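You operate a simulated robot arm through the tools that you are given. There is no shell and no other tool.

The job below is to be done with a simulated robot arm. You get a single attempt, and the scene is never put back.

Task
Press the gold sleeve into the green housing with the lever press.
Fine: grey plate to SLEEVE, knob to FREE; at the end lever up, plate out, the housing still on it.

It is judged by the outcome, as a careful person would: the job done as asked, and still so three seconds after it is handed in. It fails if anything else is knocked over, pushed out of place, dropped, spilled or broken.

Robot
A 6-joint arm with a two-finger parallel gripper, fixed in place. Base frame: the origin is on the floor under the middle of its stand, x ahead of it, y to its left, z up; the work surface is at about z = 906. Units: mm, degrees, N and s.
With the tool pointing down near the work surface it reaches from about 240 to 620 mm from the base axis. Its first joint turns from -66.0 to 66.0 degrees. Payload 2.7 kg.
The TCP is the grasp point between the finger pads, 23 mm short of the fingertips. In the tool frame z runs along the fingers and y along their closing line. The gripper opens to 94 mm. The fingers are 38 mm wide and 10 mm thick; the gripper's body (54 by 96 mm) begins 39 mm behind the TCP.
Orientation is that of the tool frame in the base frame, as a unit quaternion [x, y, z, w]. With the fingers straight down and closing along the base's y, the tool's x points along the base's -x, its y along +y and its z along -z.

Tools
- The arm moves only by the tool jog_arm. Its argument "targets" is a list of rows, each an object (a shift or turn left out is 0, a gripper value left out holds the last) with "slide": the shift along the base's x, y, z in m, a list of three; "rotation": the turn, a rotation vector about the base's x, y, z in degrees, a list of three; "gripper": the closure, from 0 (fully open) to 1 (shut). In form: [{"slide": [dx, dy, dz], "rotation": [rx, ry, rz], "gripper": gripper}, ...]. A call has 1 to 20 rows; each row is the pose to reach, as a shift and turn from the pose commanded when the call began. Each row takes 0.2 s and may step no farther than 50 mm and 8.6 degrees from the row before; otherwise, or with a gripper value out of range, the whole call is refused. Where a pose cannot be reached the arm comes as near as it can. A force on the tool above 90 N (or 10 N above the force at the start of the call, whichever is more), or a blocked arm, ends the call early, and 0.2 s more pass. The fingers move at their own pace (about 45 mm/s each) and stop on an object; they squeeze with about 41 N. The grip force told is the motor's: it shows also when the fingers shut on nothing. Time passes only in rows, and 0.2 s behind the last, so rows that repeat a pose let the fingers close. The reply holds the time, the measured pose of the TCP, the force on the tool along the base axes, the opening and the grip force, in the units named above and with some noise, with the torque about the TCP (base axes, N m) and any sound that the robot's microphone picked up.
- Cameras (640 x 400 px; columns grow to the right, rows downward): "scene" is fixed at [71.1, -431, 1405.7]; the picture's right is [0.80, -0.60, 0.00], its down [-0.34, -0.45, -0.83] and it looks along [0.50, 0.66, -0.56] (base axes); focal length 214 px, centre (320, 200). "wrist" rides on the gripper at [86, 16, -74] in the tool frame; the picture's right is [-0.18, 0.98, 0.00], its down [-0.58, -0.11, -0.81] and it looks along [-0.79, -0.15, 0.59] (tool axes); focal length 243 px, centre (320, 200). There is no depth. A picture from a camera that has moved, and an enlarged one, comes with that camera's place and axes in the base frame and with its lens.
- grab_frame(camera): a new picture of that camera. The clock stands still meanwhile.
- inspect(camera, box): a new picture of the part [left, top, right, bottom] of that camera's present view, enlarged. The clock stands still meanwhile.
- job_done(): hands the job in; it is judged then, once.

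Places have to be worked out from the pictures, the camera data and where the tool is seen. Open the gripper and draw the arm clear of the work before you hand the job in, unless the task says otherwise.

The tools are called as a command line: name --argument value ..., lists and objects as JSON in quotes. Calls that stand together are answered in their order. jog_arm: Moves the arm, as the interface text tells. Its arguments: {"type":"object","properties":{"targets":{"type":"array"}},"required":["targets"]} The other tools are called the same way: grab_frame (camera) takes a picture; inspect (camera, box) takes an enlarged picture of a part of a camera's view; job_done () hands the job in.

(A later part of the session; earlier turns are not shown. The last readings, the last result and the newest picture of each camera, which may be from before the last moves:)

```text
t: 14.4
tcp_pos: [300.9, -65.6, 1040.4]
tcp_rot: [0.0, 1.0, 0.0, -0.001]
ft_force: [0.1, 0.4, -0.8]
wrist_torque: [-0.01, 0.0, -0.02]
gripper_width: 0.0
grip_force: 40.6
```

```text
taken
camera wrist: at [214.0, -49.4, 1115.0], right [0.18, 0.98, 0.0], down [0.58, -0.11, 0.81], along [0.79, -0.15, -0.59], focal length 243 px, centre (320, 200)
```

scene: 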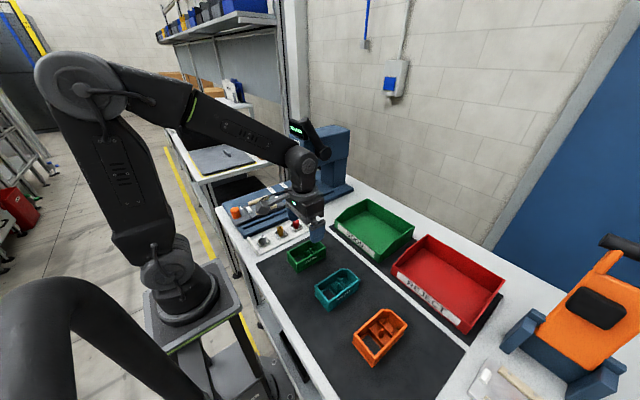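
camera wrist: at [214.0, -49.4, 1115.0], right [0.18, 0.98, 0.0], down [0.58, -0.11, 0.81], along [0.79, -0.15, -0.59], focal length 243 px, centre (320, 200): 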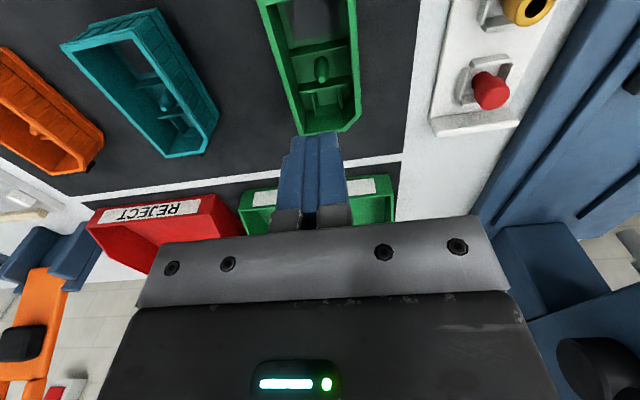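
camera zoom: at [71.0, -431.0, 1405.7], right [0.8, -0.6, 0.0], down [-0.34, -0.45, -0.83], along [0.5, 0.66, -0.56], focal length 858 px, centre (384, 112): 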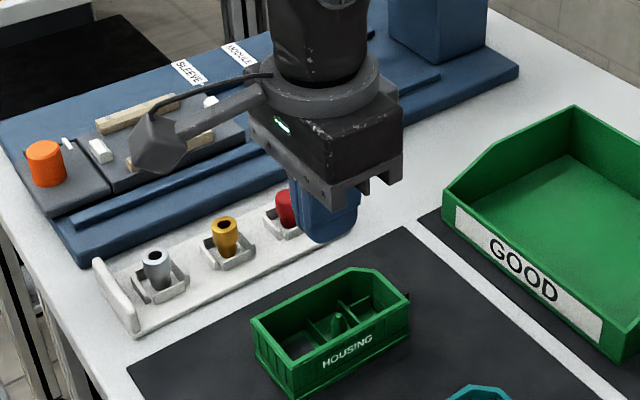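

The fingers slid off and closed on nothing (width 0); the housing stayed on the mat. I check whether it shifted before trying again.

jog_arm --targets '[{"gripper": 0}, {"gripper": 0}, {"gripper": 0}, {"gripper": 0}, {"gripper": 0}, {"gripper": 0}]'

inspect --camera "wrist" --box '[240, 0, 400, 145]'

inspect --camera "scene" --box '[284, 232, 332, 272]'

```text
t: 15.8
tcp_pos: [301.0, -65.0, 1039.9]
tcp_rot: [0.001, 1.0, -0.001, 0.0]
ft_force: [-0.2, 0.1, 0.4]
wrist_torque: [0.0, -0.01, 0.03]
gripper_width: 94.3
grip_force: 0.2
```

```text
2.76 times, centred on (320, 72) of wrist
camera zoom: at [214.1, -49.4, 1114.6], right [0.18, 0.98, 0.0], down [0.58, -0.11, 0.81], along [0.79, -0.15, -0.59], focal length 669 px, centre (320, 552)
```

zoom: 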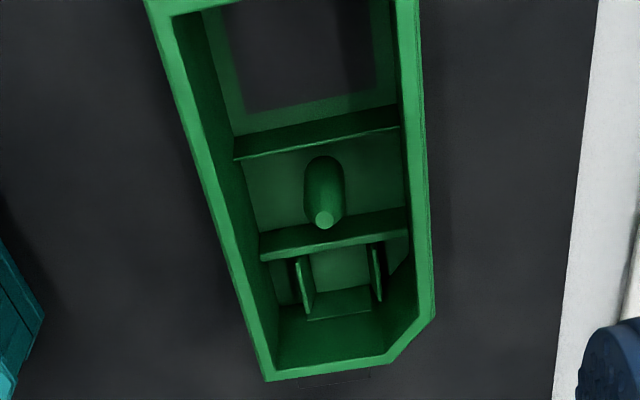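

```text
10.00 times, centred on (308, 252) of scene
camera zoom: at [71.1, -431.0, 1405.7], right [0.8, -0.6, 0.0], down [-0.34, -0.45, -0.83], along [0.5, 0.66, -0.56], focal length 2145 px, centre (440, -320)
```

zoom: 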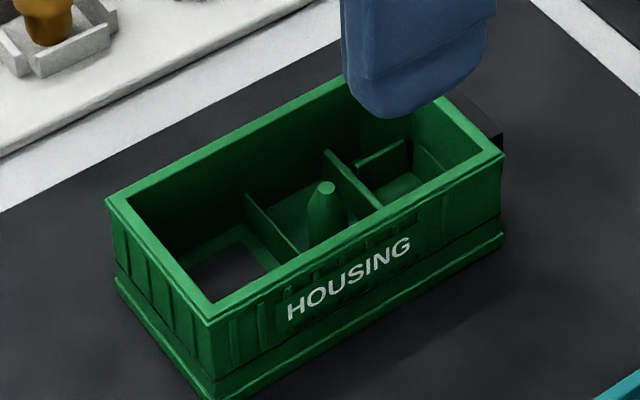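

The housing has not moved. I retry with the fingertips a little deeper (about 12 mm above the mat), then lift very slowly while watching force and width.

jog_arm --targets '[{"slide": [-0.0005, 0.0, -0.045]}, {"slide": [-0.0005, 0.0, -0.085]}, {"slide": [-0.0005, 0.0, -0.098]}, {"slide": [-0.0005, 0.0, -0.098]}, {"slide": [-0.0005, 0.0, -0.098], "gripper": 1}, {"slide": [-0.0005, 0.0, -0.098], "gripper": 1}, {"slide": [-0.0005, 0.0, -0.098], "gripper": 1}, {"slide": [-0.0005, 0.0, -0.098], "gripper": 1}, {"slide": [-0.0005, 0.0, -0.098], "gripper": 1}]'

grab_frame --camera "wrist"

inspect --camera "scene" --box '[274, 212, 338, 272]'

```text
t: 17.8
tcp_pos: [299.8, -66.5, 940.5]
tcp_rot: [0.0, 1.0, -0.001, 0.0]
ft_force: [0.5, 0.1, 0.6]
wrist_torque: [-0.02, 0.01, 0.03]
gripper_width: 53.5
grip_force: 41.3
```

```text
taken
camera wrist: at [213.3, -49.8, 1015.6], right [0.18, 0.98, 0.0], down [0.58, -0.11, 0.81], along [0.79, -0.15, -0.59], focal length 243 px, centre (320, 200)
```

wrist: 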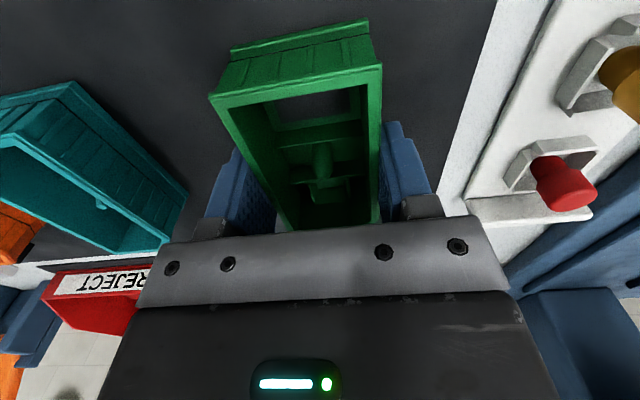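

```text
6.67 times, centred on (306, 242) of scene
camera zoom: at [71.1, -431.0, 1405.7], right [0.8, -0.6, 0.0], down [-0.34, -0.45, -0.83], along [0.5, 0.66, -0.56], focal length 1430 px, centre (413, -80)
```

zoom: 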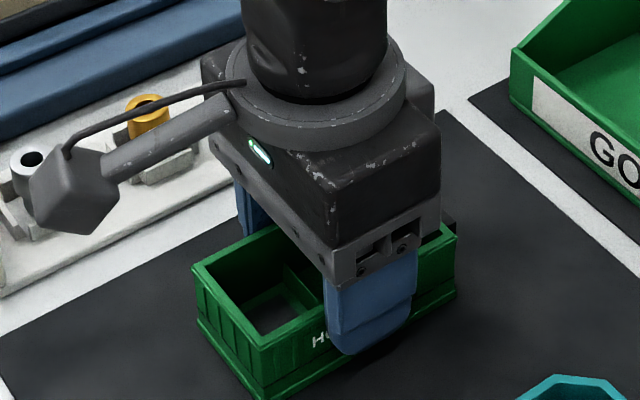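

Grip is on again (53.5 mm, 41 N). I lift only 4 mm, slowly, and read the load.

jog_arm --targets '[{"slide": [0, 0, 0.0005]}, {"slide": [0, 0, 0.001]}, {"slide": [0, 0, 0.0015]}, {"slide": [0, 0, 0.002]}, {"slide": [0, 0, 0.0025]}, {"slide": [0, 0, 0.003]}, {"slide": [0, 0, 0.0035]}, {"slide": [0, 0, 0.004]}]'

inspect --camera "scene" --box '[274, 212, 338, 272]'

```text
t: 19.6
tcp_pos: [300.5, -66.1, 944.2]
tcp_rot: [-0.001, 1.0, 0.0, 0.0]
ft_force: [-1.0, -0.7, -1.3]
wrist_torque: [0.01, -0.01, 0.0]
gripper_width: 53.4
grip_force: 40.4
```

```text
6.67 times, centred on (306, 242) of scene
camera zoom: at [71.1, -431.0, 1405.7], right [0.8, -0.6, 0.0], down [-0.34, -0.45, -0.83], along [0.5, 0.66, -0.56], focal length 1430 px, centre (413, -80)
```

zoom: 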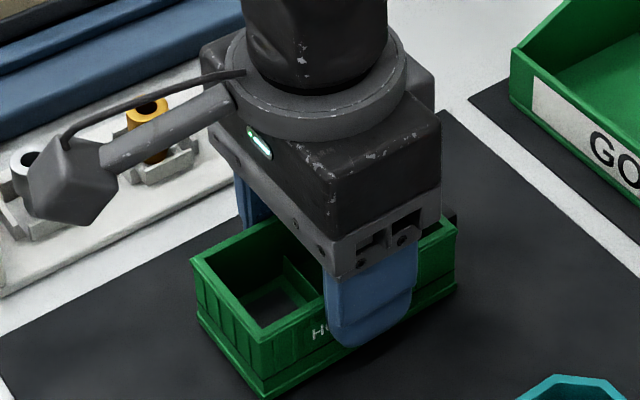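

The load reads about −1 to −2 N and the rim looks a few pixels higher. I lift 8 mm more, slowly, to see whether it really comes along.

jog_arm --targets '[{"slide": [0, 0, 0.001]}, {"slide": [0, 0, 0.002]}, {"slide": [0, 0, 0.003]}, {"slide": [0, 0, 0.004]}, {"slide": [0, 0, 0.005]}, {"slide": [0, 0, 0.006]}, {"slide": [0, 0, 0.007]}, {"slide": [0, 0, 0.008]}, {"slide": [0, 0, 0.008]}, {"slide": [0, 0, 0.008]}]'

inspect --camera "scene" --box '[274, 212, 338, 272]'

grab_frame --camera "wrist"

```text
t: 21.8
tcp_pos: [300.5, -65.8, 953.3]
tcp_rot: [0.001, 1.0, 0.001, 0.0]
ft_force: [0.0, 0.5, -1.0]
wrist_torque: [0.0, 0.02, -0.01]
gripper_width: 53.6
grip_force: 40.7
```

```text
6.67 times, centred on (306, 242) of scene
camera zoom: at [71.1, -431.0, 1405.7], right [0.8, -0.6, 0.0], down [-0.34, -0.45, -0.83], along [0.5, 0.66, -0.56], focal length 1430 px, centre (413, -80)
```

zoom: 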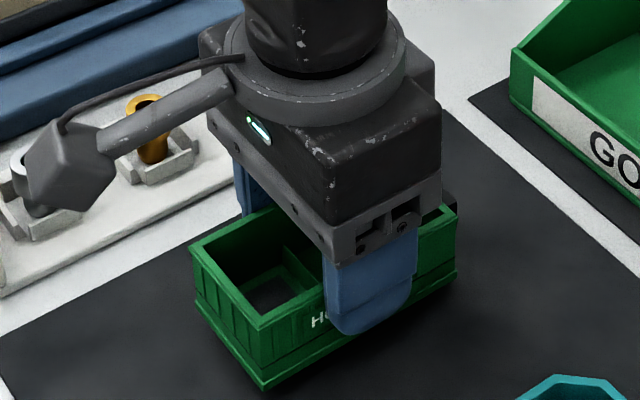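

```text
taken
camera wrist: at [213.5, -49.9, 1027.8], right [0.18, 0.98, 0.0], down [0.58, -0.11, 0.81], along [0.79, -0.15, -0.59], focal length 243 px, centre (320, 200)
```

wrist: 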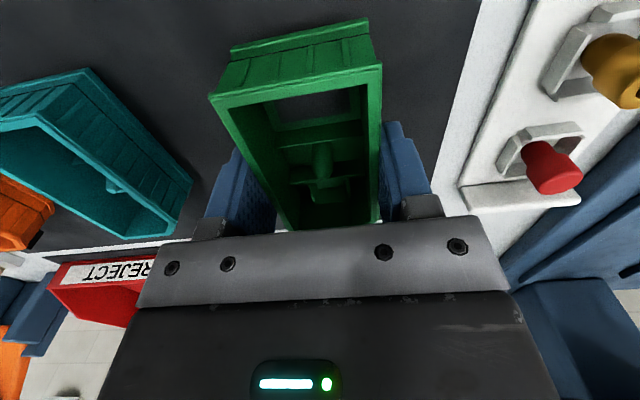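

In the wrist picture the housing keeps its place relative to the fingers, so it is lifted and held (about 1 N). I raise it gently to clear the press fixtures.

jog_arm --targets '[{"slide": [0, 0, 0.002]}, {"slide": [0, 0, 0.005]}, {"slide": [0, 0, 0.009]}, {"slide": [0, 0, 0.014]}, {"slide": [0, 0, 0.019]}, {"slide": [0, 0, 0.024]}, {"slide": [0, 0, 0.029]}, {"slide": [0, 0, 0.034]}, {"slide": [0, 0, 0.039]}, {"slide": [0, 0, 0.043]}, {"slide": [0, 0, 0.046]}, {"slide": [0, 0, 0.047]}, {"slide": [0, 0, 0.047]}]'

grab_frame --camera "wrist"

```text
t: 24.6
tcp_pos: [299.4, -65.2, 1000.1]
tcp_rot: [0.0, 1.0, 0.0, 0.0]
ft_force: [0.3, 0.1, -0.9]
wrist_torque: [0.01, 0.03, 0.0]
gripper_width: 53.5
grip_force: 40.5
```

```text
taken
camera wrist: at [213.3, -49.5, 1075.0], right [0.18, 0.98, 0.0], down [0.58, -0.11, 0.81], along [0.79, -0.15, -0.59], focal length 243 px, centre (320, 200)
```

wrist: 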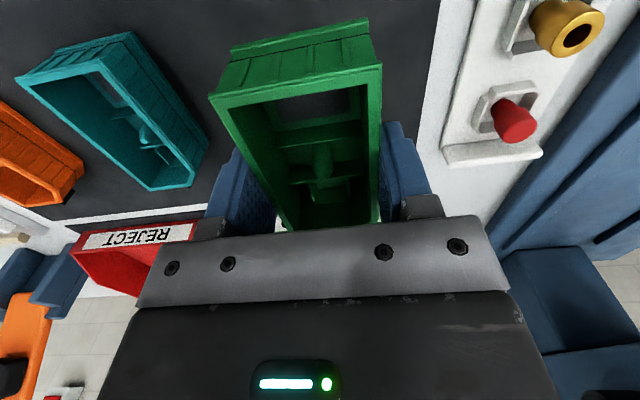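

The housing is steady in the grip. I check its attitude in the fingers with an enlarged view before carrying it over.

inspect --camera "wrist" --box '[200, 10, 400, 135]'

inspect --camera "scene" --box '[270, 190, 350, 260]'

```text
3.20 times, centred on (300, 72) of wrist
camera zoom: at [213.3, -49.5, 1075.0], right [0.18, 0.98, 0.0], down [0.58, -0.11, 0.81], along [0.79, -0.15, -0.59], focal length 776 px, centre (384, 608)
```

zoom: 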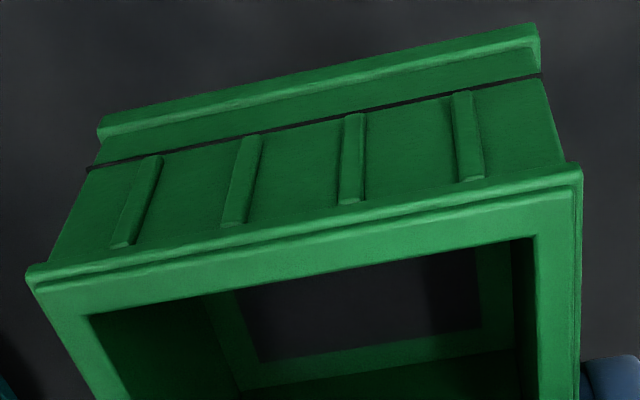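

```text
5.71 times, centred on (310, 225) of scene
camera zoom: at [71.1, -431.0, 1405.7], right [0.8, -0.6, 0.0], down [-0.34, -0.45, -0.83], along [0.5, 0.66, -0.56], focal length 1226 px, centre (377, 57)
```

zoom: 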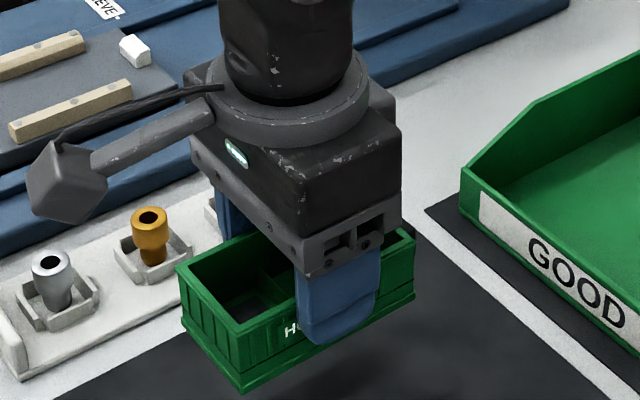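

The housing sits square in the grip, centre ≈ TCP + (0.5, 0.2), bottom ≈ 35.6 mm below TCP. I carry it sideways over the nest with gentle acceleration.

jog_arm --targets '[{"slide": [0.0, 0.003, 0]}, {"slide": [0.0, 0.009, 0]}, {"slide": [0.0, 0.018, 0]}, {"slide": [0.0, 0.03, 0]}, {"slide": [0.0, 0.045, 0]}, {"slide": [0.0, 0.062, 0]}, {"slide": [0.001, 0.08, 0]}, {"slide": [0.001, 0.1, 0]}, {"slide": [0.001, 0.12, 0]}, {"slide": [0.001, 0.14, 0]}, {"slide": [0.001, 0.16, 0]}, {"slide": [0.001, 0.18, 0]}, {"slide": [0.001, 0.2, 0]}, {"slide": [0.001, 0.22, 0]}, {"slide": [0.001, 0.238, 0]}, {"slide": [0.001, 0.254, 0]}, {"slide": [0.001, 0.267, 0]}, {"slide": [0.001, 0.276, 0]}, {"slide": [0.001, 0.282, 0]}, {"slide": [0.001, 0.2852, 0]}]'

jog_arm --targets '[{"slide": [0, 0, 0]}, {"slide": [0, 0, 0]}]'

grab_frame --camera "wrist"

inspect --camera "wrist" --box '[200, 0, 440, 150]'

inspect --camera "scene" --box '[220, 140, 330, 220]'

```text
t: 28.8
tcp_pos: [301.5, 220.3, 998.7]
tcp_rot: [0.0, 1.0, 0.0, 0.0]
ft_force: [0.0, 0.6, -1.1]
wrist_torque: [0.04, -0.02, 0.0]
gripper_width: 53.7
grip_force: 41.0
```

```text
t: 29.4
tcp_pos: [301.6, 220.8, 998.5]
tcp_rot: [0.0, 1.0, 0.0, 0.0]
ft_force: [0.6, 0.2, -2.8]
wrist_torque: [0.02, 0.01, 0.0]
gripper_width: 53.4
grip_force: 41.3
```

```text
taken
camera wrist: at [214.7, 235.6, 1074.7], right [0.18, 0.98, 0.0], down [0.58, -0.11, 0.81], along [0.79, -0.15, -0.59], focal length 243 px, centre (320, 200)
```

wrist: 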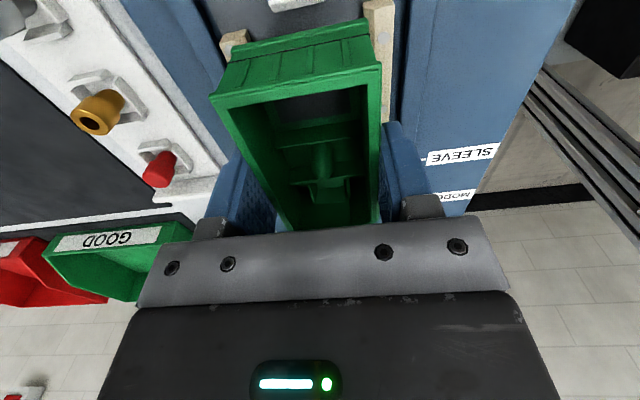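

```text
2.67 times, centred on (320, 75) of wrist
camera zoom: at [214.7, 235.6, 1074.7], right [0.18, 0.98, 0.0], down [0.58, -0.11, 0.81], along [0.79, -0.15, -0.59], focal length 647 px, centre (320, 533)
```

zoom: 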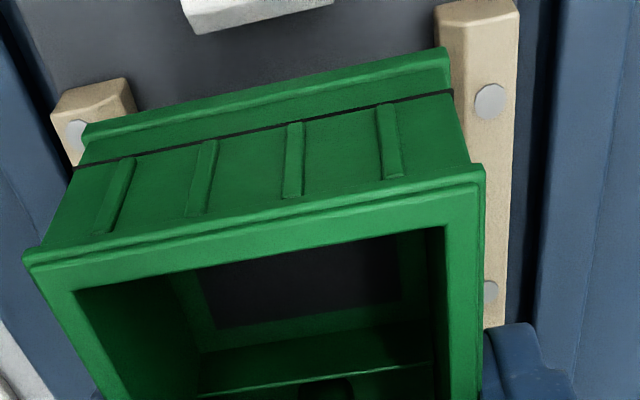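

```text
5.00 times, centred on (275, 180) of scene
camera zoom: at [71.1, -431.0, 1405.7], right [0.8, -0.6, 0.0], down [-0.34, -0.45, -0.83], along [0.5, 0.66, -0.56], focal length 1072 px, centre (545, 300)
```

zoom: 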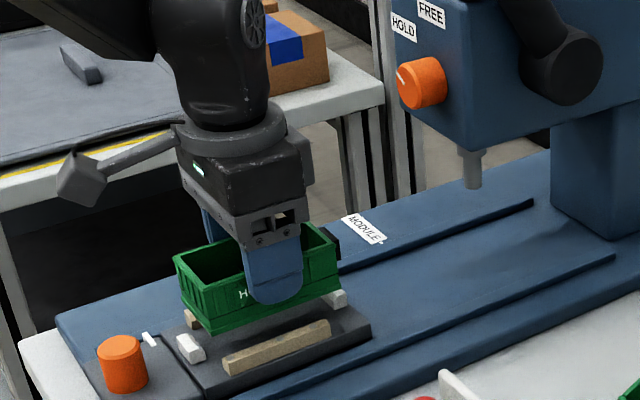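

TCP is at (300.7, 219.6): the flange lies at x 251.1–351, y 191.7–247.3, well inside the nest. I lower it slowly, with a 0.3 mm correction, to just above the plate.

jog_arm --targets '[{"slide": [-0.0003, 0.0003, -0.002]}, {"slide": [-0.0003, 0.0003, -0.005]}, {"slide": [-0.0003, 0.0003, -0.009]}, {"slide": [-0.0003, 0.0003, -0.013]}, {"slide": [-0.0003, 0.0003, -0.016]}, {"slide": [-0.0003, 0.0003, -0.0185]}, {"slide": [-0.0003, 0.0003, -0.0205]}, {"slide": [-0.0003, 0.0003, -0.022]}, {"slide": [-0.0003, 0.0003, -0.0235]}, {"slide": [-0.0003, 0.0003, -0.025]}, {"slide": [-0.0003, 0.0003, -0.0265]}, {"slide": [-0.0003, 0.0003, -0.0265]}]'

grab_frame --camera "wrist"

inspect --camera "wrist" --box '[200, 0, 440, 150]'

inspect --camera "scene" --box '[225, 160, 305, 220]'

```text
t: 32.0
tcp_pos: [301.8, 220.1, 974.1]
tcp_rot: [-0.001, 1.0, 0.001, 0.0]
ft_force: [-0.4, 0.3, -2.6]
wrist_torque: [-0.02, 0.01, -0.01]
gripper_width: 53.5
grip_force: 40.6
```

```text
taken
camera wrist: at [214.2, 235.6, 1048.6], right [0.18, 0.98, 0.0], down [0.58, -0.11, 0.81], along [0.79, -0.15, -0.59], focal length 243 px, centre (320, 200)
```

wrist: 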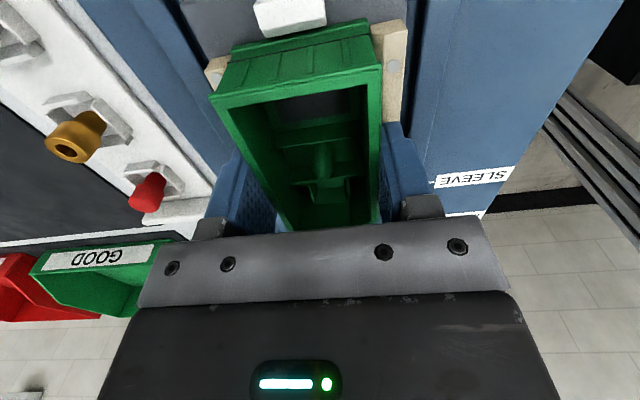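

```text
2.67 times, centred on (320, 75) of wrist
camera zoom: at [214.2, 235.6, 1048.6], right [0.18, 0.98, 0.0], down [0.58, -0.11, 0.81], along [0.79, -0.15, -0.59], focal length 647 px, centre (320, 533)
```

zoom: 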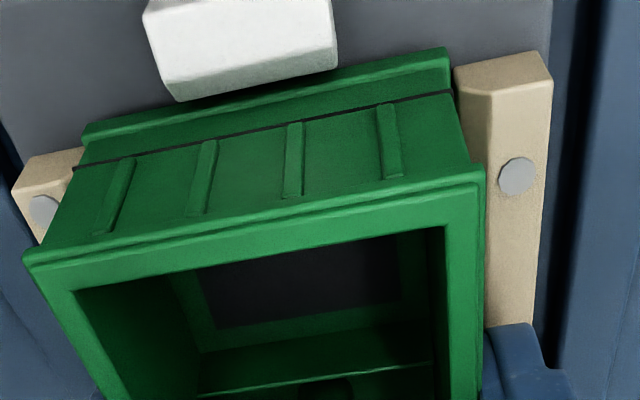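

```text
6.67 times, centred on (265, 190) of scene
camera zoom: at [71.1, -431.0, 1405.7], right [0.8, -0.6, 0.0], down [-0.34, -0.45, -0.83], along [0.5, 0.66, -0.56], focal length 1430 px, centre (687, 267)
```

zoom: 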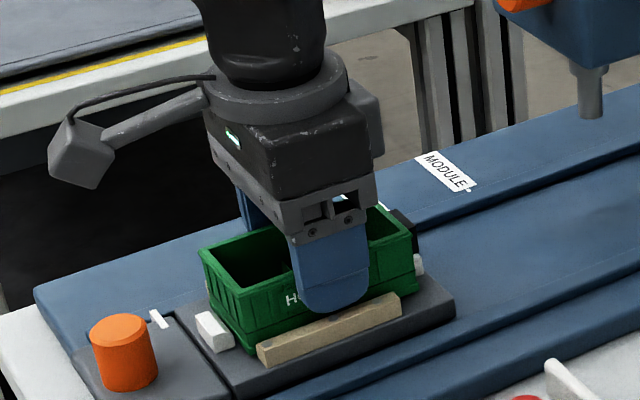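

The housing has entered the nest without contact (bottom ≈939). I lower the last few millimetres until it touches the plate.

jog_arm --targets '[{"slide": [0, 0, -0.001]}, {"slide": [0, 0, -0.002]}, {"slide": [0, 0, -0.003]}, {"slide": [0, 0, -0.0035]}, {"slide": [0, 0, -0.004]}, {"slide": [0, 0, -0.0045]}]'

inspect --camera "wrist" --box '[200, 0, 440, 150]'

inspect --camera "scene" --box '[225, 160, 305, 220]'

```text
t: 33.4
tcp_pos: [302.0, 220.4, 972.6]
tcp_rot: [-0.001, 1.0, 0.001, 0.002]
ft_force: [-4.1, -8.6, 39.8]
wrist_torque: [-0.33, 0.52, 0.01]
gripper_width: 53.4
grip_force: 40.8
```

```text
2.67 times, centred on (320, 75) of wrist
camera zoom: at [214.7, 235.7, 1045.9], right [0.18, 0.98, 0.0], down [0.58, -0.11, 0.81], along [0.8, -0.15, -0.59], focal length 647 px, centre (320, 533)
```

zoom: 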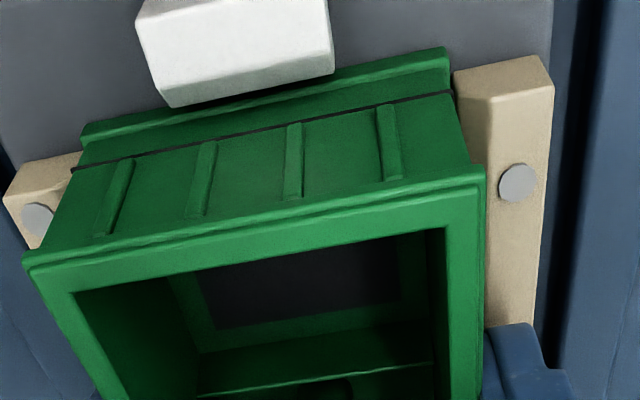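

```text
6.67 times, centred on (265, 190) of scene
camera zoom: at [70.6, -431.5, 1405.5], right [0.8, -0.6, 0.0], down [-0.34, -0.45, -0.83], along [0.5, 0.66, -0.56], focal length 1430 px, centre (687, 267)
```

zoom: 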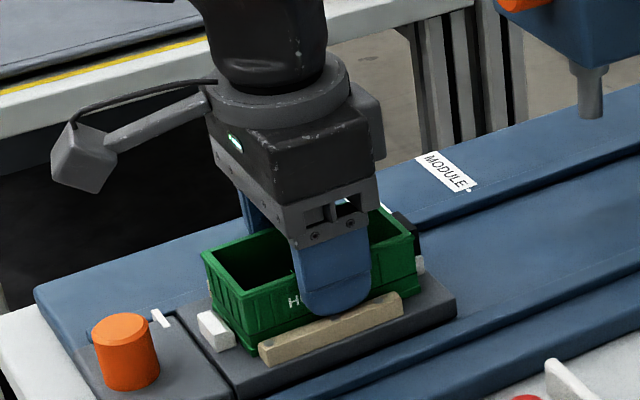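

Contact with about 40 N, spread near the middle of the housing, so it sits flat on the plate. I relieve the force by 1.6 mm, then open the fingers.

jog_arm --targets '[{"slide": [0, 0, 0.0008]}, {"slide": [0, 0, 0.0016]}, {"slide": [0, 0, 0.0016]}]'

jog_arm --targets '[{"gripper": 0.5}, {"gripper": 0.3}, {"gripper": 0.0}, {"gripper": 0}, {"gripper": 0}, {"gripper": 0}]'

grab_frame --camera "wrist"

inspect --camera "scene" --box '[225, 160, 305, 220]'

```text
t: 34.2
tcp_pos: [300.8, 219.8, 970.9]
tcp_rot: [0.0, 1.0, 0.0, 0.001]
ft_force: [1.4, -5.2, 21.3]
wrist_torque: [0.04, -1.13, -0.28]
gripper_width: 53.5
grip_force: 41.3
```

```text
t: 35.6
tcp_pos: [300.8, 219.6, 971.1]
tcp_rot: [0.0, 1.0, 0.0, 0.0]
ft_force: [0.0, 1.1, 0.1]
wrist_torque: [-0.03, 0.02, 0.03]
gripper_width: 93.8
grip_force: 0.0
```

```text
taken
camera wrist: at [214.2, 236.1, 1046.0], right [0.18, 0.98, 0.0], down [0.58, -0.11, 0.81], along [0.79, -0.15, -0.59], focal length 243 px, centre (320, 200)
```

wrist: 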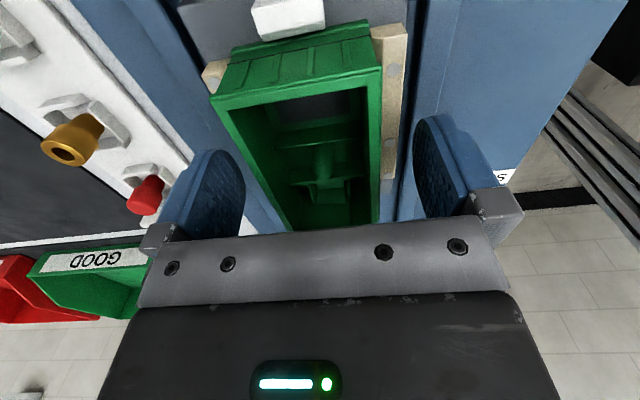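

```text
6.67 times, centred on (265, 190) of scene
camera zoom: at [71.1, -431.0, 1405.7], right [0.8, -0.6, 0.0], down [-0.34, -0.45, -0.83], along [0.5, 0.66, -0.56], focal length 1430 px, centre (687, 267)
```

zoom: 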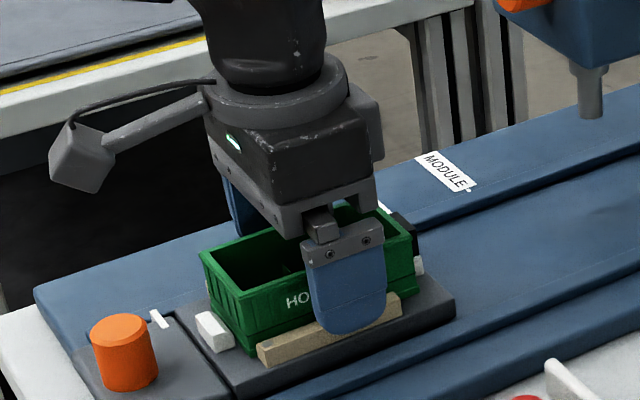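

Released, the housing stands in the nest. I lift clear and look at how it is seated.

jog_arm --targets '[{"slide": [0, 0, 0.01]}, {"slide": [0, 0, 0.03]}, {"slide": [0, 0, 0.07]}, {"slide": [-0.02, 0, 0.11]}, {"slide": [-0.02, 0, 0.11]}]'

inspect --camera "wrist" --box '[250, 0, 410, 100]'

inspect --camera "wrist" --box '[250, 80, 410, 180]'

inspect --camera "scene" --box '[225, 170, 305, 220]'

```text
t: 36.8
tcp_pos: [279.9, 221.5, 1080.6]
tcp_rot: [0.001, 1.0, 0.001, 0.0]
ft_force: [-0.1, -0.2, 0.5]
wrist_torque: [0.01, 0.0, 0.0]
gripper_width: 94.2
grip_force: 0.0
```

```text
4.00 times, centred on (330, 50) of wrist
camera zoom: at [193.7, 236.6, 1155.4], right [0.18, 0.98, 0.0], down [0.58, -0.11, 0.81], along [0.79, -0.15, -0.59], focal length 970 px, centre (280, 800)
```

zoom: 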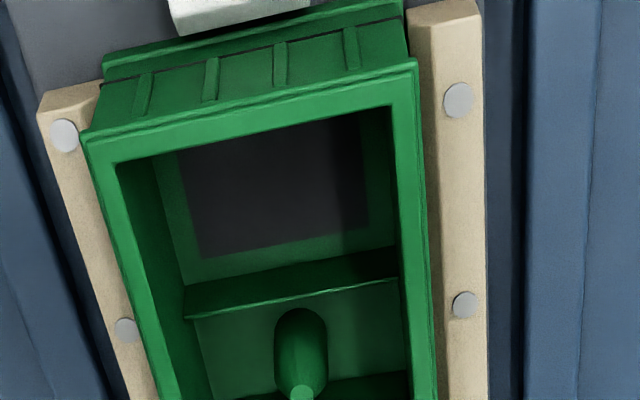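

```text
4.00 times, centred on (330, 130) of wrist
camera zoom: at [193.7, 236.6, 1155.4], right [0.18, 0.98, 0.0], down [0.58, -0.11, 0.81], along [0.79, -0.15, -0.59], focal length 970 px, centre (280, 480)
```

zoom: 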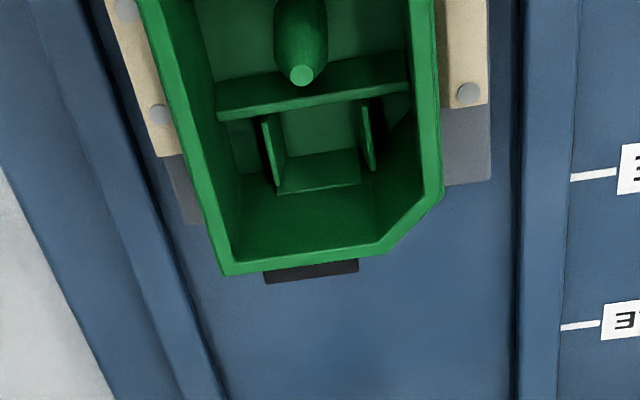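

```text
8.00 times, centred on (265, 195) of scene
camera zoom: at [71.0, -431.0, 1405.7], right [0.8, -0.6, 0.0], down [-0.34, -0.45, -0.83], along [0.5, 0.66, -0.56], focal length 1716 px, centre (760, 240)
```

zoom: 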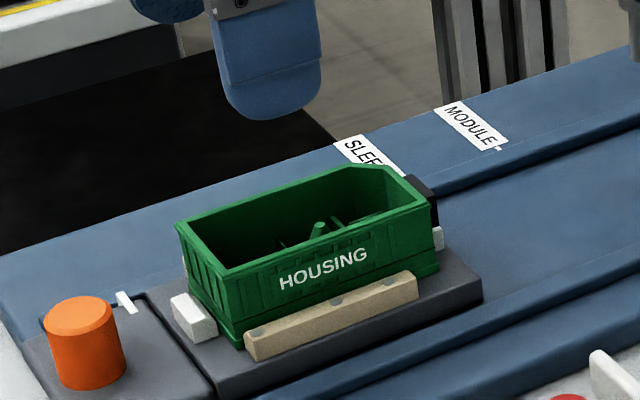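

The housing is seated flush in the nest (x ≈251.8–351.6, post at x≈308, pocket at x≈338). Before placing the sleeve I slide the plate to SLEEVE once to see which feature comes under the ram; I go to the orange handle first.

jog_arm --targets '[{"slide": [-0.03, 0, 0]}, {"slide": [-0.06, 0, -0.01]}, {"slide": [-0.0852, -0.001, -0.03]}, {"slide": [-0.0852, -0.001, -0.06]}, {"slide": [-0.0852, -0.001, -0.072]}, {"slide": [-0.0852, -0.001, -0.072]}]'

grab_frame --camera "wrist"

inspect --camera "scene" --box '[205, 160, 305, 230]'

```text
t: 38.2
tcp_pos: [195.4, 219.6, 1009.2]
tcp_rot: [0.0, 1.0, 0.0, 0.0]
ft_force: [-0.2, 0.1, 0.0]
wrist_torque: [-0.02, -0.02, 0.01]
gripper_width: 93.7
grip_force: 0.1
```

```text
taken
camera wrist: at [108.8, 235.4, 1083.0], right [0.18, 0.98, 0.0], down [0.58, -0.11, 0.81], along [0.79, -0.15, -0.59], focal length 243 px, centre (320, 200)
```

wrist: 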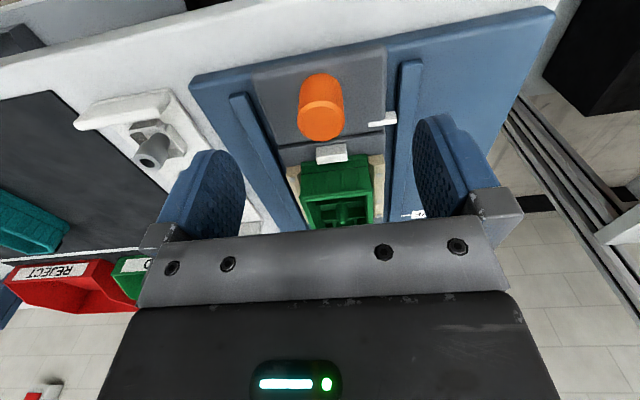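

```text
5.71 times, centred on (255, 195) of scene
camera zoom: at [71.1, -431.0, 1405.7], right [0.8, -0.6, 0.0], down [-0.34, -0.45, -0.83], along [0.5, 0.66, -0.56], focal length 1226 px, centre (691, 229)
```

zoom: 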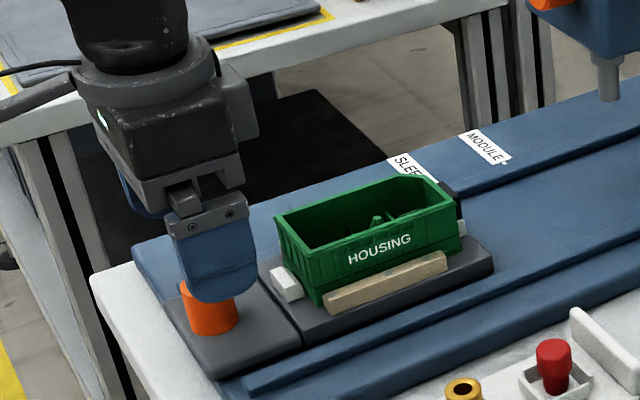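

The handle axis is at (194, 220), right under the TCP. I go down and grip it.

jog_arm --targets '[{"slide": [-0.0005, 0.0005, -0.025]}, {"slide": [-0.0005, 0.0005, -0.045]}, {"slide": [-0.0005, 0.0005, -0.048]}, {"slide": [-0.0005, 0.0005, -0.048], "gripper": 1}, {"slide": [-0.0005, 0.0005, -0.048], "gripper": 1}, {"slide": [-0.0005, 0.0005, -0.048], "gripper": 1}, {"slide": [-0.0005, 0.0005, -0.048], "gripper": 1}, {"slide": [-0.0005, 0.0005, -0.048], "gripper": 1}, {"slide": [-0.0005, 0.0005, -0.048], "gripper": 1}]'

grab_frame --camera "wrist"

```text
t: 40.2
tcp_pos: [195.2, 220.5, 960.0]
tcp_rot: [0.0, 1.0, 0.0, 0.0]
ft_force: [0.9, 6.8, -4.2]
wrist_torque: [-0.42, -0.07, -0.02]
gripper_width: 27.8
grip_force: 45.1
```

```text
taken
camera wrist: at [108.7, 236.0, 1035.1], right [0.18, 0.98, 0.0], down [0.58, -0.11, 0.81], along [0.79, -0.15, -0.59], focal length 243 px, centre (320, 200)
```

wrist: 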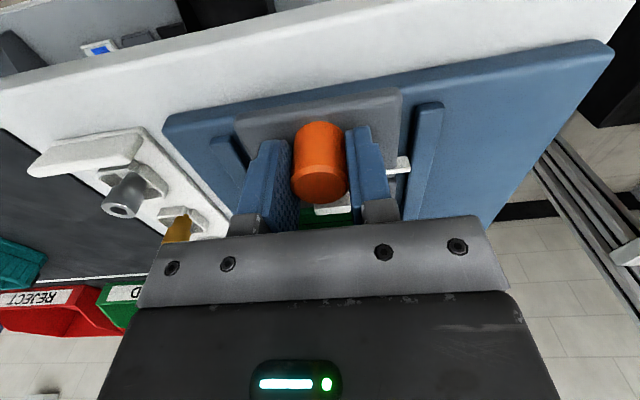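

The handle is gripped (27.8 mm). I push the plate in slowly by 30 mm first and watch the force.

jog_arm --targets '[{"slide": [0.002, 0, 0]}, {"slide": [0.005, 0, 0]}, {"slide": [0.01, 0, 0]}, {"slide": [0.015, 0, 0]}, {"slide": [0.02, -0.0001, 0]}, {"slide": [0.025, -0.0002, 0]}, {"slide": [0.03, -0.0003, 0]}, {"slide": [0.03, -0.0003, 0]}]'

inspect --camera "scene" --box '[205, 150, 325, 230]'

```text
t: 42.0
tcp_pos: [225.5, 219.9, 959.8]
tcp_rot: [0.0, 1.0, 0.0, 0.0]
ft_force: [-0.1, 24.0, -26.6]
wrist_torque: [-0.36, -0.18, 0.04]
gripper_width: 27.9
grip_force: 44.9
```

```text
5.00 times, centred on (265, 190) of scene
camera zoom: at [71.2, -430.1, 1406.0], right [0.8, -0.6, 0.0], down [-0.34, -0.45, -0.83], along [0.5, 0.66, -0.56], focal length 1072 px, centre (595, 250)
```

zoom: 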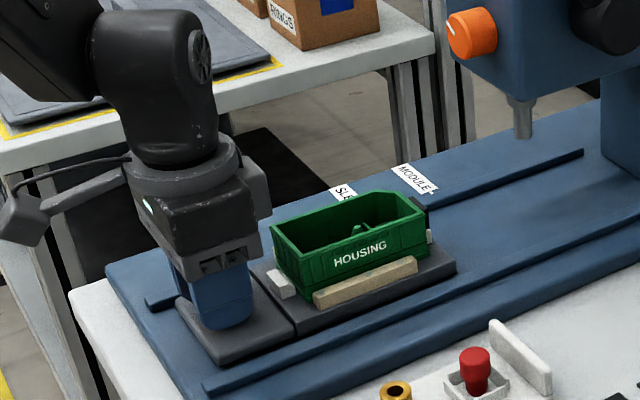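

Side force (+24 N) and a downward pull (−27 N) build up, so my path drifts from the plate's track. I correct by +1 mm in y and −1.2 mm in z and go on another 30 mm.

jog_arm --targets '[{"slide": [0.0, 0.0005, -0.0006]}, {"slide": [0.0, 0.001, -0.0012]}, {"slide": [0.005, 0.001, -0.0012]}, {"slide": [0.01, 0.001, -0.0012]}, {"slide": [0.015, 0.001, -0.0012]}, {"slide": [0.02, 0.001, -0.0012]}, {"slide": [0.025, 0.001, -0.0012]}, {"slide": [0.03, 0.001, -0.0012]}, {"slide": [0.03, 0.001, -0.0012]}]'

```text
t: 44.0
tcp_pos: [256.1, 219.7, 959.6]
tcp_rot: [0.0, 1.0, 0.001, 0.001]
ft_force: [-0.5, -5.1, 33.1]
wrist_torque: [-0.64, 0.61, -0.13]
gripper_width: 27.6
grip_force: 45.0
```

Side force is now small but I press down with 33 N. I ease up 0.6 mm and push on.

jog_arm --targets '[{"slide": [0.0, 0.0, 0.0006]}, {"slide": [0.004, 0.0, 0.0006]}, {"slide": [0.009, 0.0, 0.0006]}, {"slide": [0.014, 0.0, 0.0006]}, {"slide": [0.019, 0.0, 0.0006]}, {"slide": [0.024, 0.0, 0.0006]}, {"slide": [0.03, 0.0, 0.0006]}, {"slide": [0.03, 0.0, 0.0006]}]'

```text
t: 45.8
tcp_pos: [284.3, 220.1, 960.9]
tcp_rot: [0.0, 1.0, 0.0, 0.0]
ft_force: [-0.3, -5.1, 22.6]
wrist_torque: [-0.54, 0.32, -0.02]
gripper_width: 27.5
grip_force: 45.2
```

Forces stay moderate; travel so far 90 mm. I continue another 40 mm, easing up a bit more.

jog_arm --targets '[{"slide": [0.0, 0.0, 0.0005]}, {"slide": [0.004, 0.0, 0.0005]}, {"slide": [0.009, 0.0, 0.0005]}, {"slide": [0.014, 0.0, 0.0005]}, {"slide": [0.019, 0.0, 0.0005]}, {"slide": [0.024, 0.0, 0.0005]}, {"slide": [0.029, 0.0, 0.0005]}, {"slide": [0.034, 0.0, 0.0005]}, {"slide": [0.038, 0.0, 0.0005]}, {"slide": [0.04, 0.0, 0.0005]}, {"slide": [0.04, 0.0, 0.0005]}]'

grab_frame --camera "wrist"

inspect --camera "scene" --box '[225, 130, 345, 210]'

```text
t: 48.2
tcp_pos: [324.4, 220.1, 959.0]
tcp_rot: [0.0, 1.0, -0.001, -0.001]
ft_force: [0.2, 2.2, -16.8]
wrist_torque: [0.67, -0.81, -0.06]
gripper_width: 27.8
grip_force: 45.3
```

```text
taken
camera wrist: at [238.4, 236.1, 1035.2], right [0.18, 0.98, 0.0], down [0.58, -0.11, 0.81], along [0.79, -0.15, -0.59], focal length 243 px, centre (320, 200)
```

wrist: 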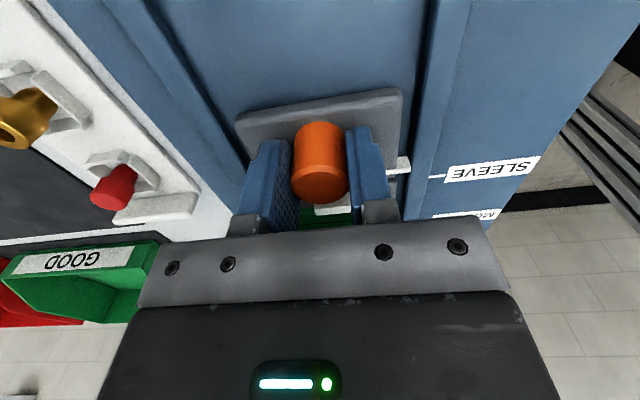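

```text
5.00 times, centred on (285, 170) of scene
camera zoom: at [71.2, -430.8, 1405.7], right [0.8, -0.6, 0.0], down [-0.34, -0.45, -0.83], along [0.5, 0.66, -0.56], focal length 1072 px, centre (495, 350)
```

zoom: 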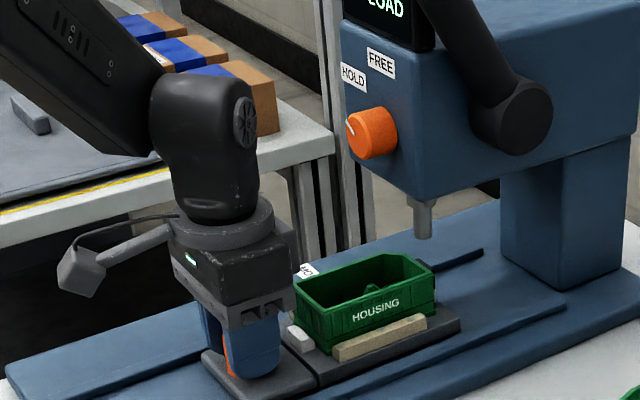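

Index bar and SLEEVE tick are both visible now; I zoom in to measure the remaining gap.

inspect --camera "wrist" --box '[380, 140, 476, 200]'

```text
6.67 times, centred on (428, 170) of wrist
camera zoom: at [238.4, 236.1, 1035.2], right [0.18, 0.98, 0.0], down [0.58, -0.11, 0.81], along [0.79, -0.15, -0.59], focal length 1618 px, centre (-400, 400)
```

zoom: 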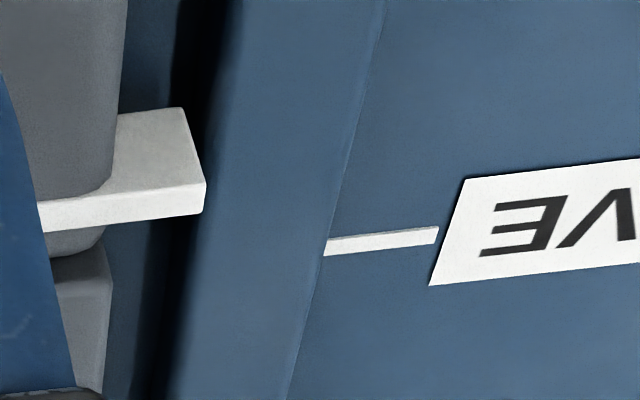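

The bar's lower edge is near z 923, the tick on the base near z 921 at x≈379; the bar is now at x≈355.4, so about 23.5 mm remain. I push the rest slowly.

jog_arm --targets '[{"slide": [0.003, 0.0, -0.0003]}, {"slide": [0.007, 0.0, -0.0003]}, {"slide": [0.011, 0.0, -0.0003]}, {"slide": [0.015, 0.0, -0.0003]}, {"slide": [0.018, 0.0, -0.0003]}, {"slide": [0.021, 0.0, -0.0003]}, {"slide": [0.023, 0.0, -0.0003]}, {"slide": [0.0235, 0.0, -0.0003]}, {"slide": [0.0235, 0.0, -0.0003]}]'

inspect --camera "wrist" --box '[380, 140, 476, 200]'

inspect --camera "scene" --box '[265, 140, 345, 190]'

```text
t: 50.2
tcp_pos: [349.7, 220.2, 960.3]
tcp_rot: [0.001, 1.0, 0.0, 0.0]
ft_force: [1.7, -1.9, -9.7]
wrist_torque: [0.58, 0.08, 0.01]
gripper_width: 27.5
grip_force: 44.9
```

```text
6.67 times, centred on (428, 170) of wrist
camera zoom: at [262.6, 236.0, 1035.0], right [0.18, 0.98, 0.0], down [0.58, -0.11, 0.81], along [0.79, -0.15, -0.59], focal length 1618 px, centre (-400, 400)
```

zoom: 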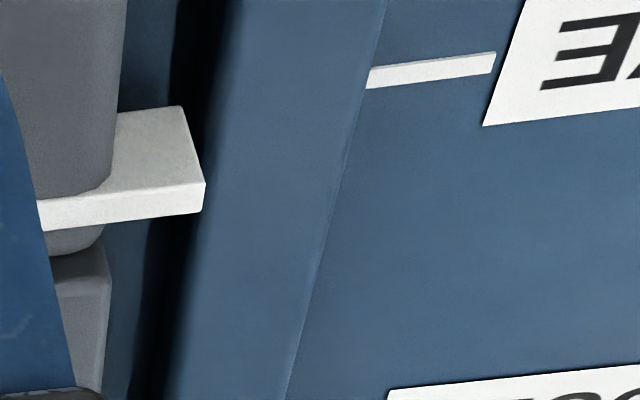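

```text
8.00 times, centred on (305, 165) of scene
camera zoom: at [71.2, -431.0, 1405.7], right [0.8, -0.6, 0.0], down [-0.34, -0.45, -0.83], along [0.5, 0.66, -0.56], focal length 1716 px, centre (440, 480)
```

zoom: 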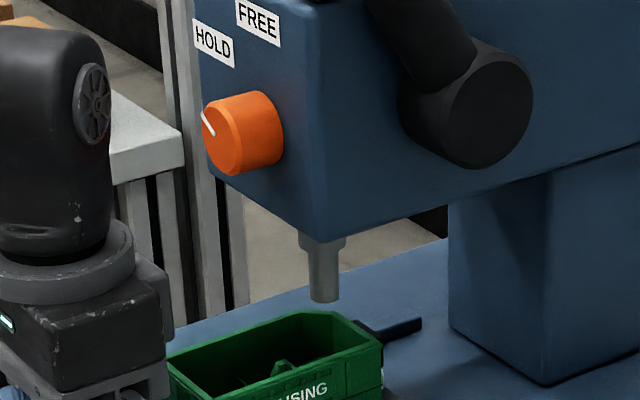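

The index bar is aligned with SLEEVE within about 1 mm (bar 379.4, tick ≈378.5–380), and the scene view suggests the ram stands over the chamfered end (pocket) of the housing, not the post. I release the handle and back off to confirm this from the front.

jog_arm --targets '[{"gripper": 0.6}, {"gripper": 0.3}, {"gripper": 0}, {"gripper": 0}, {"gripper": 0}]'

jog_arm --targets '[{"slide": [0, 0, 0.03]}, {"slide": [-0.01, 0, 0.07]}, {"slide": [-0.05, 0, 0.09], "rotation": [0, -5, 0]}, {"slide": [-0.08, 0, 0.1], "rotation": [0, -10, 0]}, {"slide": [-0.08, 0, 0.1], "rotation": [0, -10, 0]}]'

grab_frame --camera "wrist"

inspect --camera "scene" --box '[265, 150, 345, 200]'

```text
t: 51.4
tcp_pos: [348.9, 220.6, 960.8]
tcp_rot: [0.001, 1.0, -0.001, 0.0]
ft_force: [0.2, 0.8, 0.2]
wrist_torque: [-0.05, 0.02, -0.01]
gripper_width: 94.0
grip_force: 0.0
```

```text
t: 52.6
tcp_pos: [269.5, 219.3, 1060.9]
tcp_rot: [0.001, 0.996, 0.0, 0.089]
ft_force: [0.4, -0.4, 0.2]
wrist_torque: [0.0, 0.02, 0.0]
gripper_width: 94.1
grip_force: 0.0
```

```text
taken
camera wrist: at [170.7, 236.0, 1119.2], right [0.18, 0.98, 0.03], down [0.43, -0.11, 0.9], along [0.88, -0.15, -0.44], focal length 243 px, centre (320, 200)
```

wrist: 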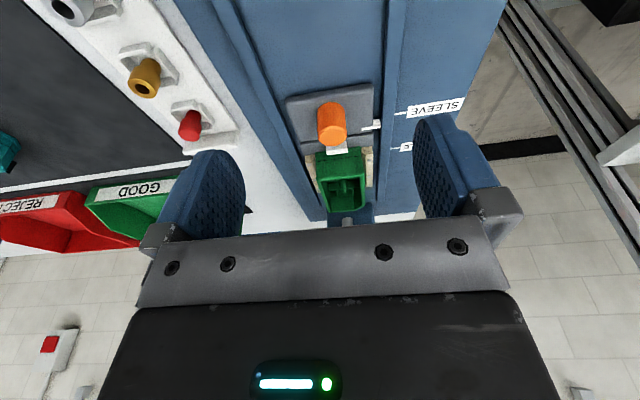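

```text
8.00 times, centred on (305, 175) of scene
camera zoom: at [71.0, -431.0, 1405.7], right [0.8, -0.6, 0.0], down [-0.34, -0.45, -0.83], along [0.5, 0.66, -0.56], focal length 1716 px, centre (440, 400)
```

zoom: 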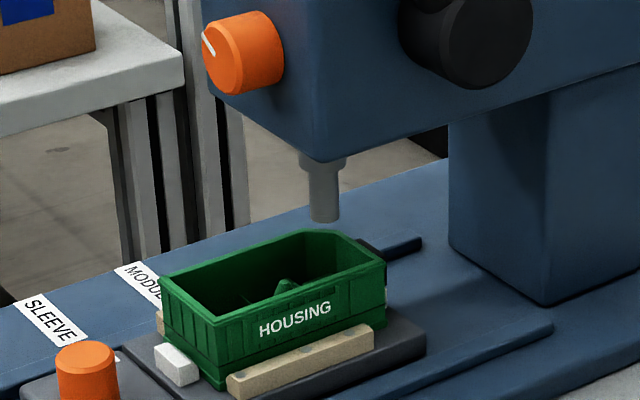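

At SLEEVE the ram axis (≈486.5, 220) stands over the walled pocket (≈488) and about 25 mm beyond the post (≈462); the MODULE tick in the same way matches the window bay. So the sleeve's seat is the pocket. Next I look at the knob and its labels frontally, to plan turning it.

jog_arm --targets '[{"slide": [0.01, -0.002, 0.01], "rotation": [0, -8, 0]}, {"slide": [0.02, -0.004, 0.02], "rotation": [0, -16, 0]}, {"slide": [0.03, -0.007, 0.03], "rotation": [0, -24, 0]}, {"slide": [0.04, -0.01, 0.04], "rotation": [0, -32, 0]}, {"slide": [0.0445, -0.01, 0.042], "rotation": [0, -34, 0]}, {"slide": [0.0445, -0.01, 0.042], "rotation": [0, -34, 0]}]'

grab_frame --camera "wrist"

inspect --camera "wrist" --box '[250, 100, 442, 235]'

```text
t: 54.0
tcp_pos: [315.2, 210.1, 1102.6]
tcp_rot: [0.0, 0.927, 0.0, 0.375]
ft_force: [0.4, -0.2, -0.6]
wrist_torque: [0.01, -0.01, 0.01]
gripper_width: 94.0
grip_force: 0.1
```

```text
taken
camera wrist: at [199.0, 225.7, 1096.2], right [0.13, 0.98, 0.13], down [-0.14, -0.11, 0.98], along [0.98, -0.15, 0.13], focal length 243 px, centre (320, 200)
```

wrist: 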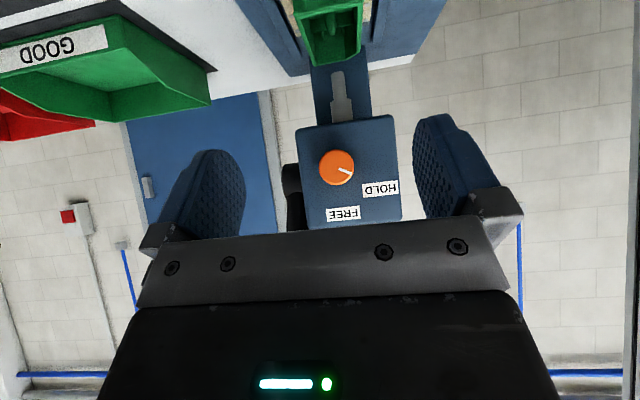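

```text
2.96 times, centred on (346, 168) of wrist
camera zoom: at [199.0, 225.7, 1096.2], right [0.13, 0.98, 0.13], down [-0.14, -0.11, 0.98], along [0.98, -0.15, 0.13], focal length 719 px, centre (243, 296)
```

zoom: 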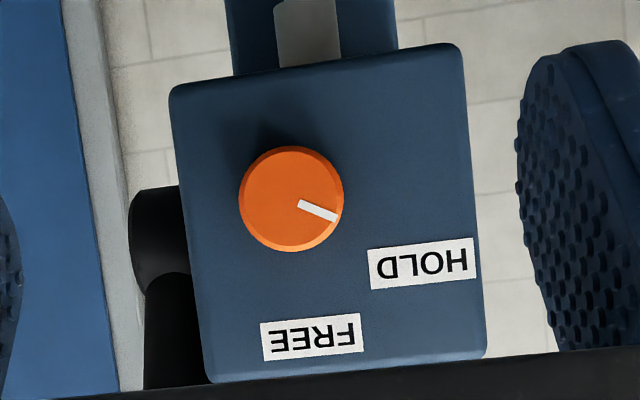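

The knob axis is at y=210, z≈1096, its face at x≈433; the pointer stands 60° towards +y (HOLD) and FREE is straight up, so it needs +60° about x. I swing the tool horizontal in front of the knob.

jog_arm --targets '[{"slide": [0.005, 0, 0.0], "rotation": [0, -8, 0]}, {"slide": [0.012, 0, 0.0], "rotation": [0, -16, 0]}, {"slide": [0.02, 0, 0.0], "rotation": [0, -24, 0]}, {"slide": [0.03, 0, -0.002], "rotation": [0, -32, 0]}, {"slide": [0.042, 0, -0.004], "rotation": [0, -40, 0]}, {"slide": [0.052, 0, -0.006], "rotation": [0, -46, 0]}, {"slide": [0.052, 0, -0.006], "rotation": [0, -46, 0]}, {"slide": [0.052, 0, -0.006], "rotation": [0, -46, 0]}]'

grab_frame --camera "wrist"

grab_frame --camera "scene"

```text
t: 55.8
tcp_pos: [364.5, 209.8, 1096.4]
tcp_rot: [0.0, 0.706, 0.001, 0.708]
ft_force: [0.9, 1.0, -0.1]
wrist_torque: [-0.01, 0.02, -0.02]
gripper_width: 94.0
grip_force: 0.2
```

```text
taken
camera wrist: at [290.3, 226.1, 1009.9], right [0.0, 0.98, 0.18], down [-0.81, -0.11, 0.58], along [0.59, -0.15, 0.79], focal length 243 px, centre (320, 200)
```

wrist: 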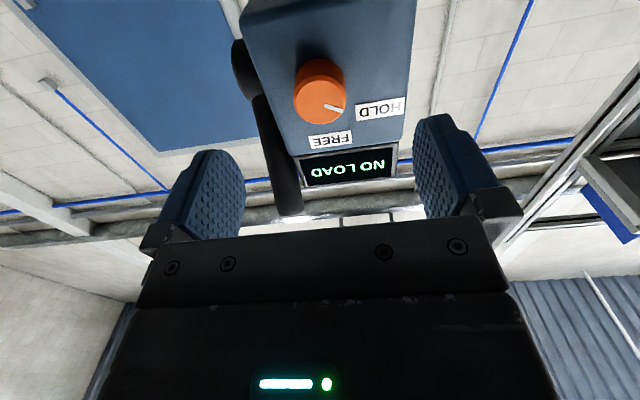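

```text
taken
```

scene: 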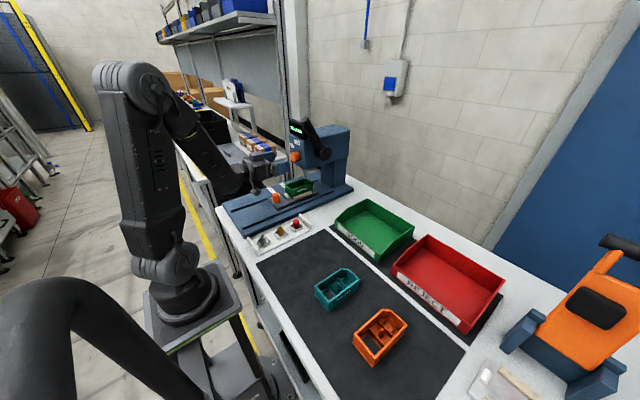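

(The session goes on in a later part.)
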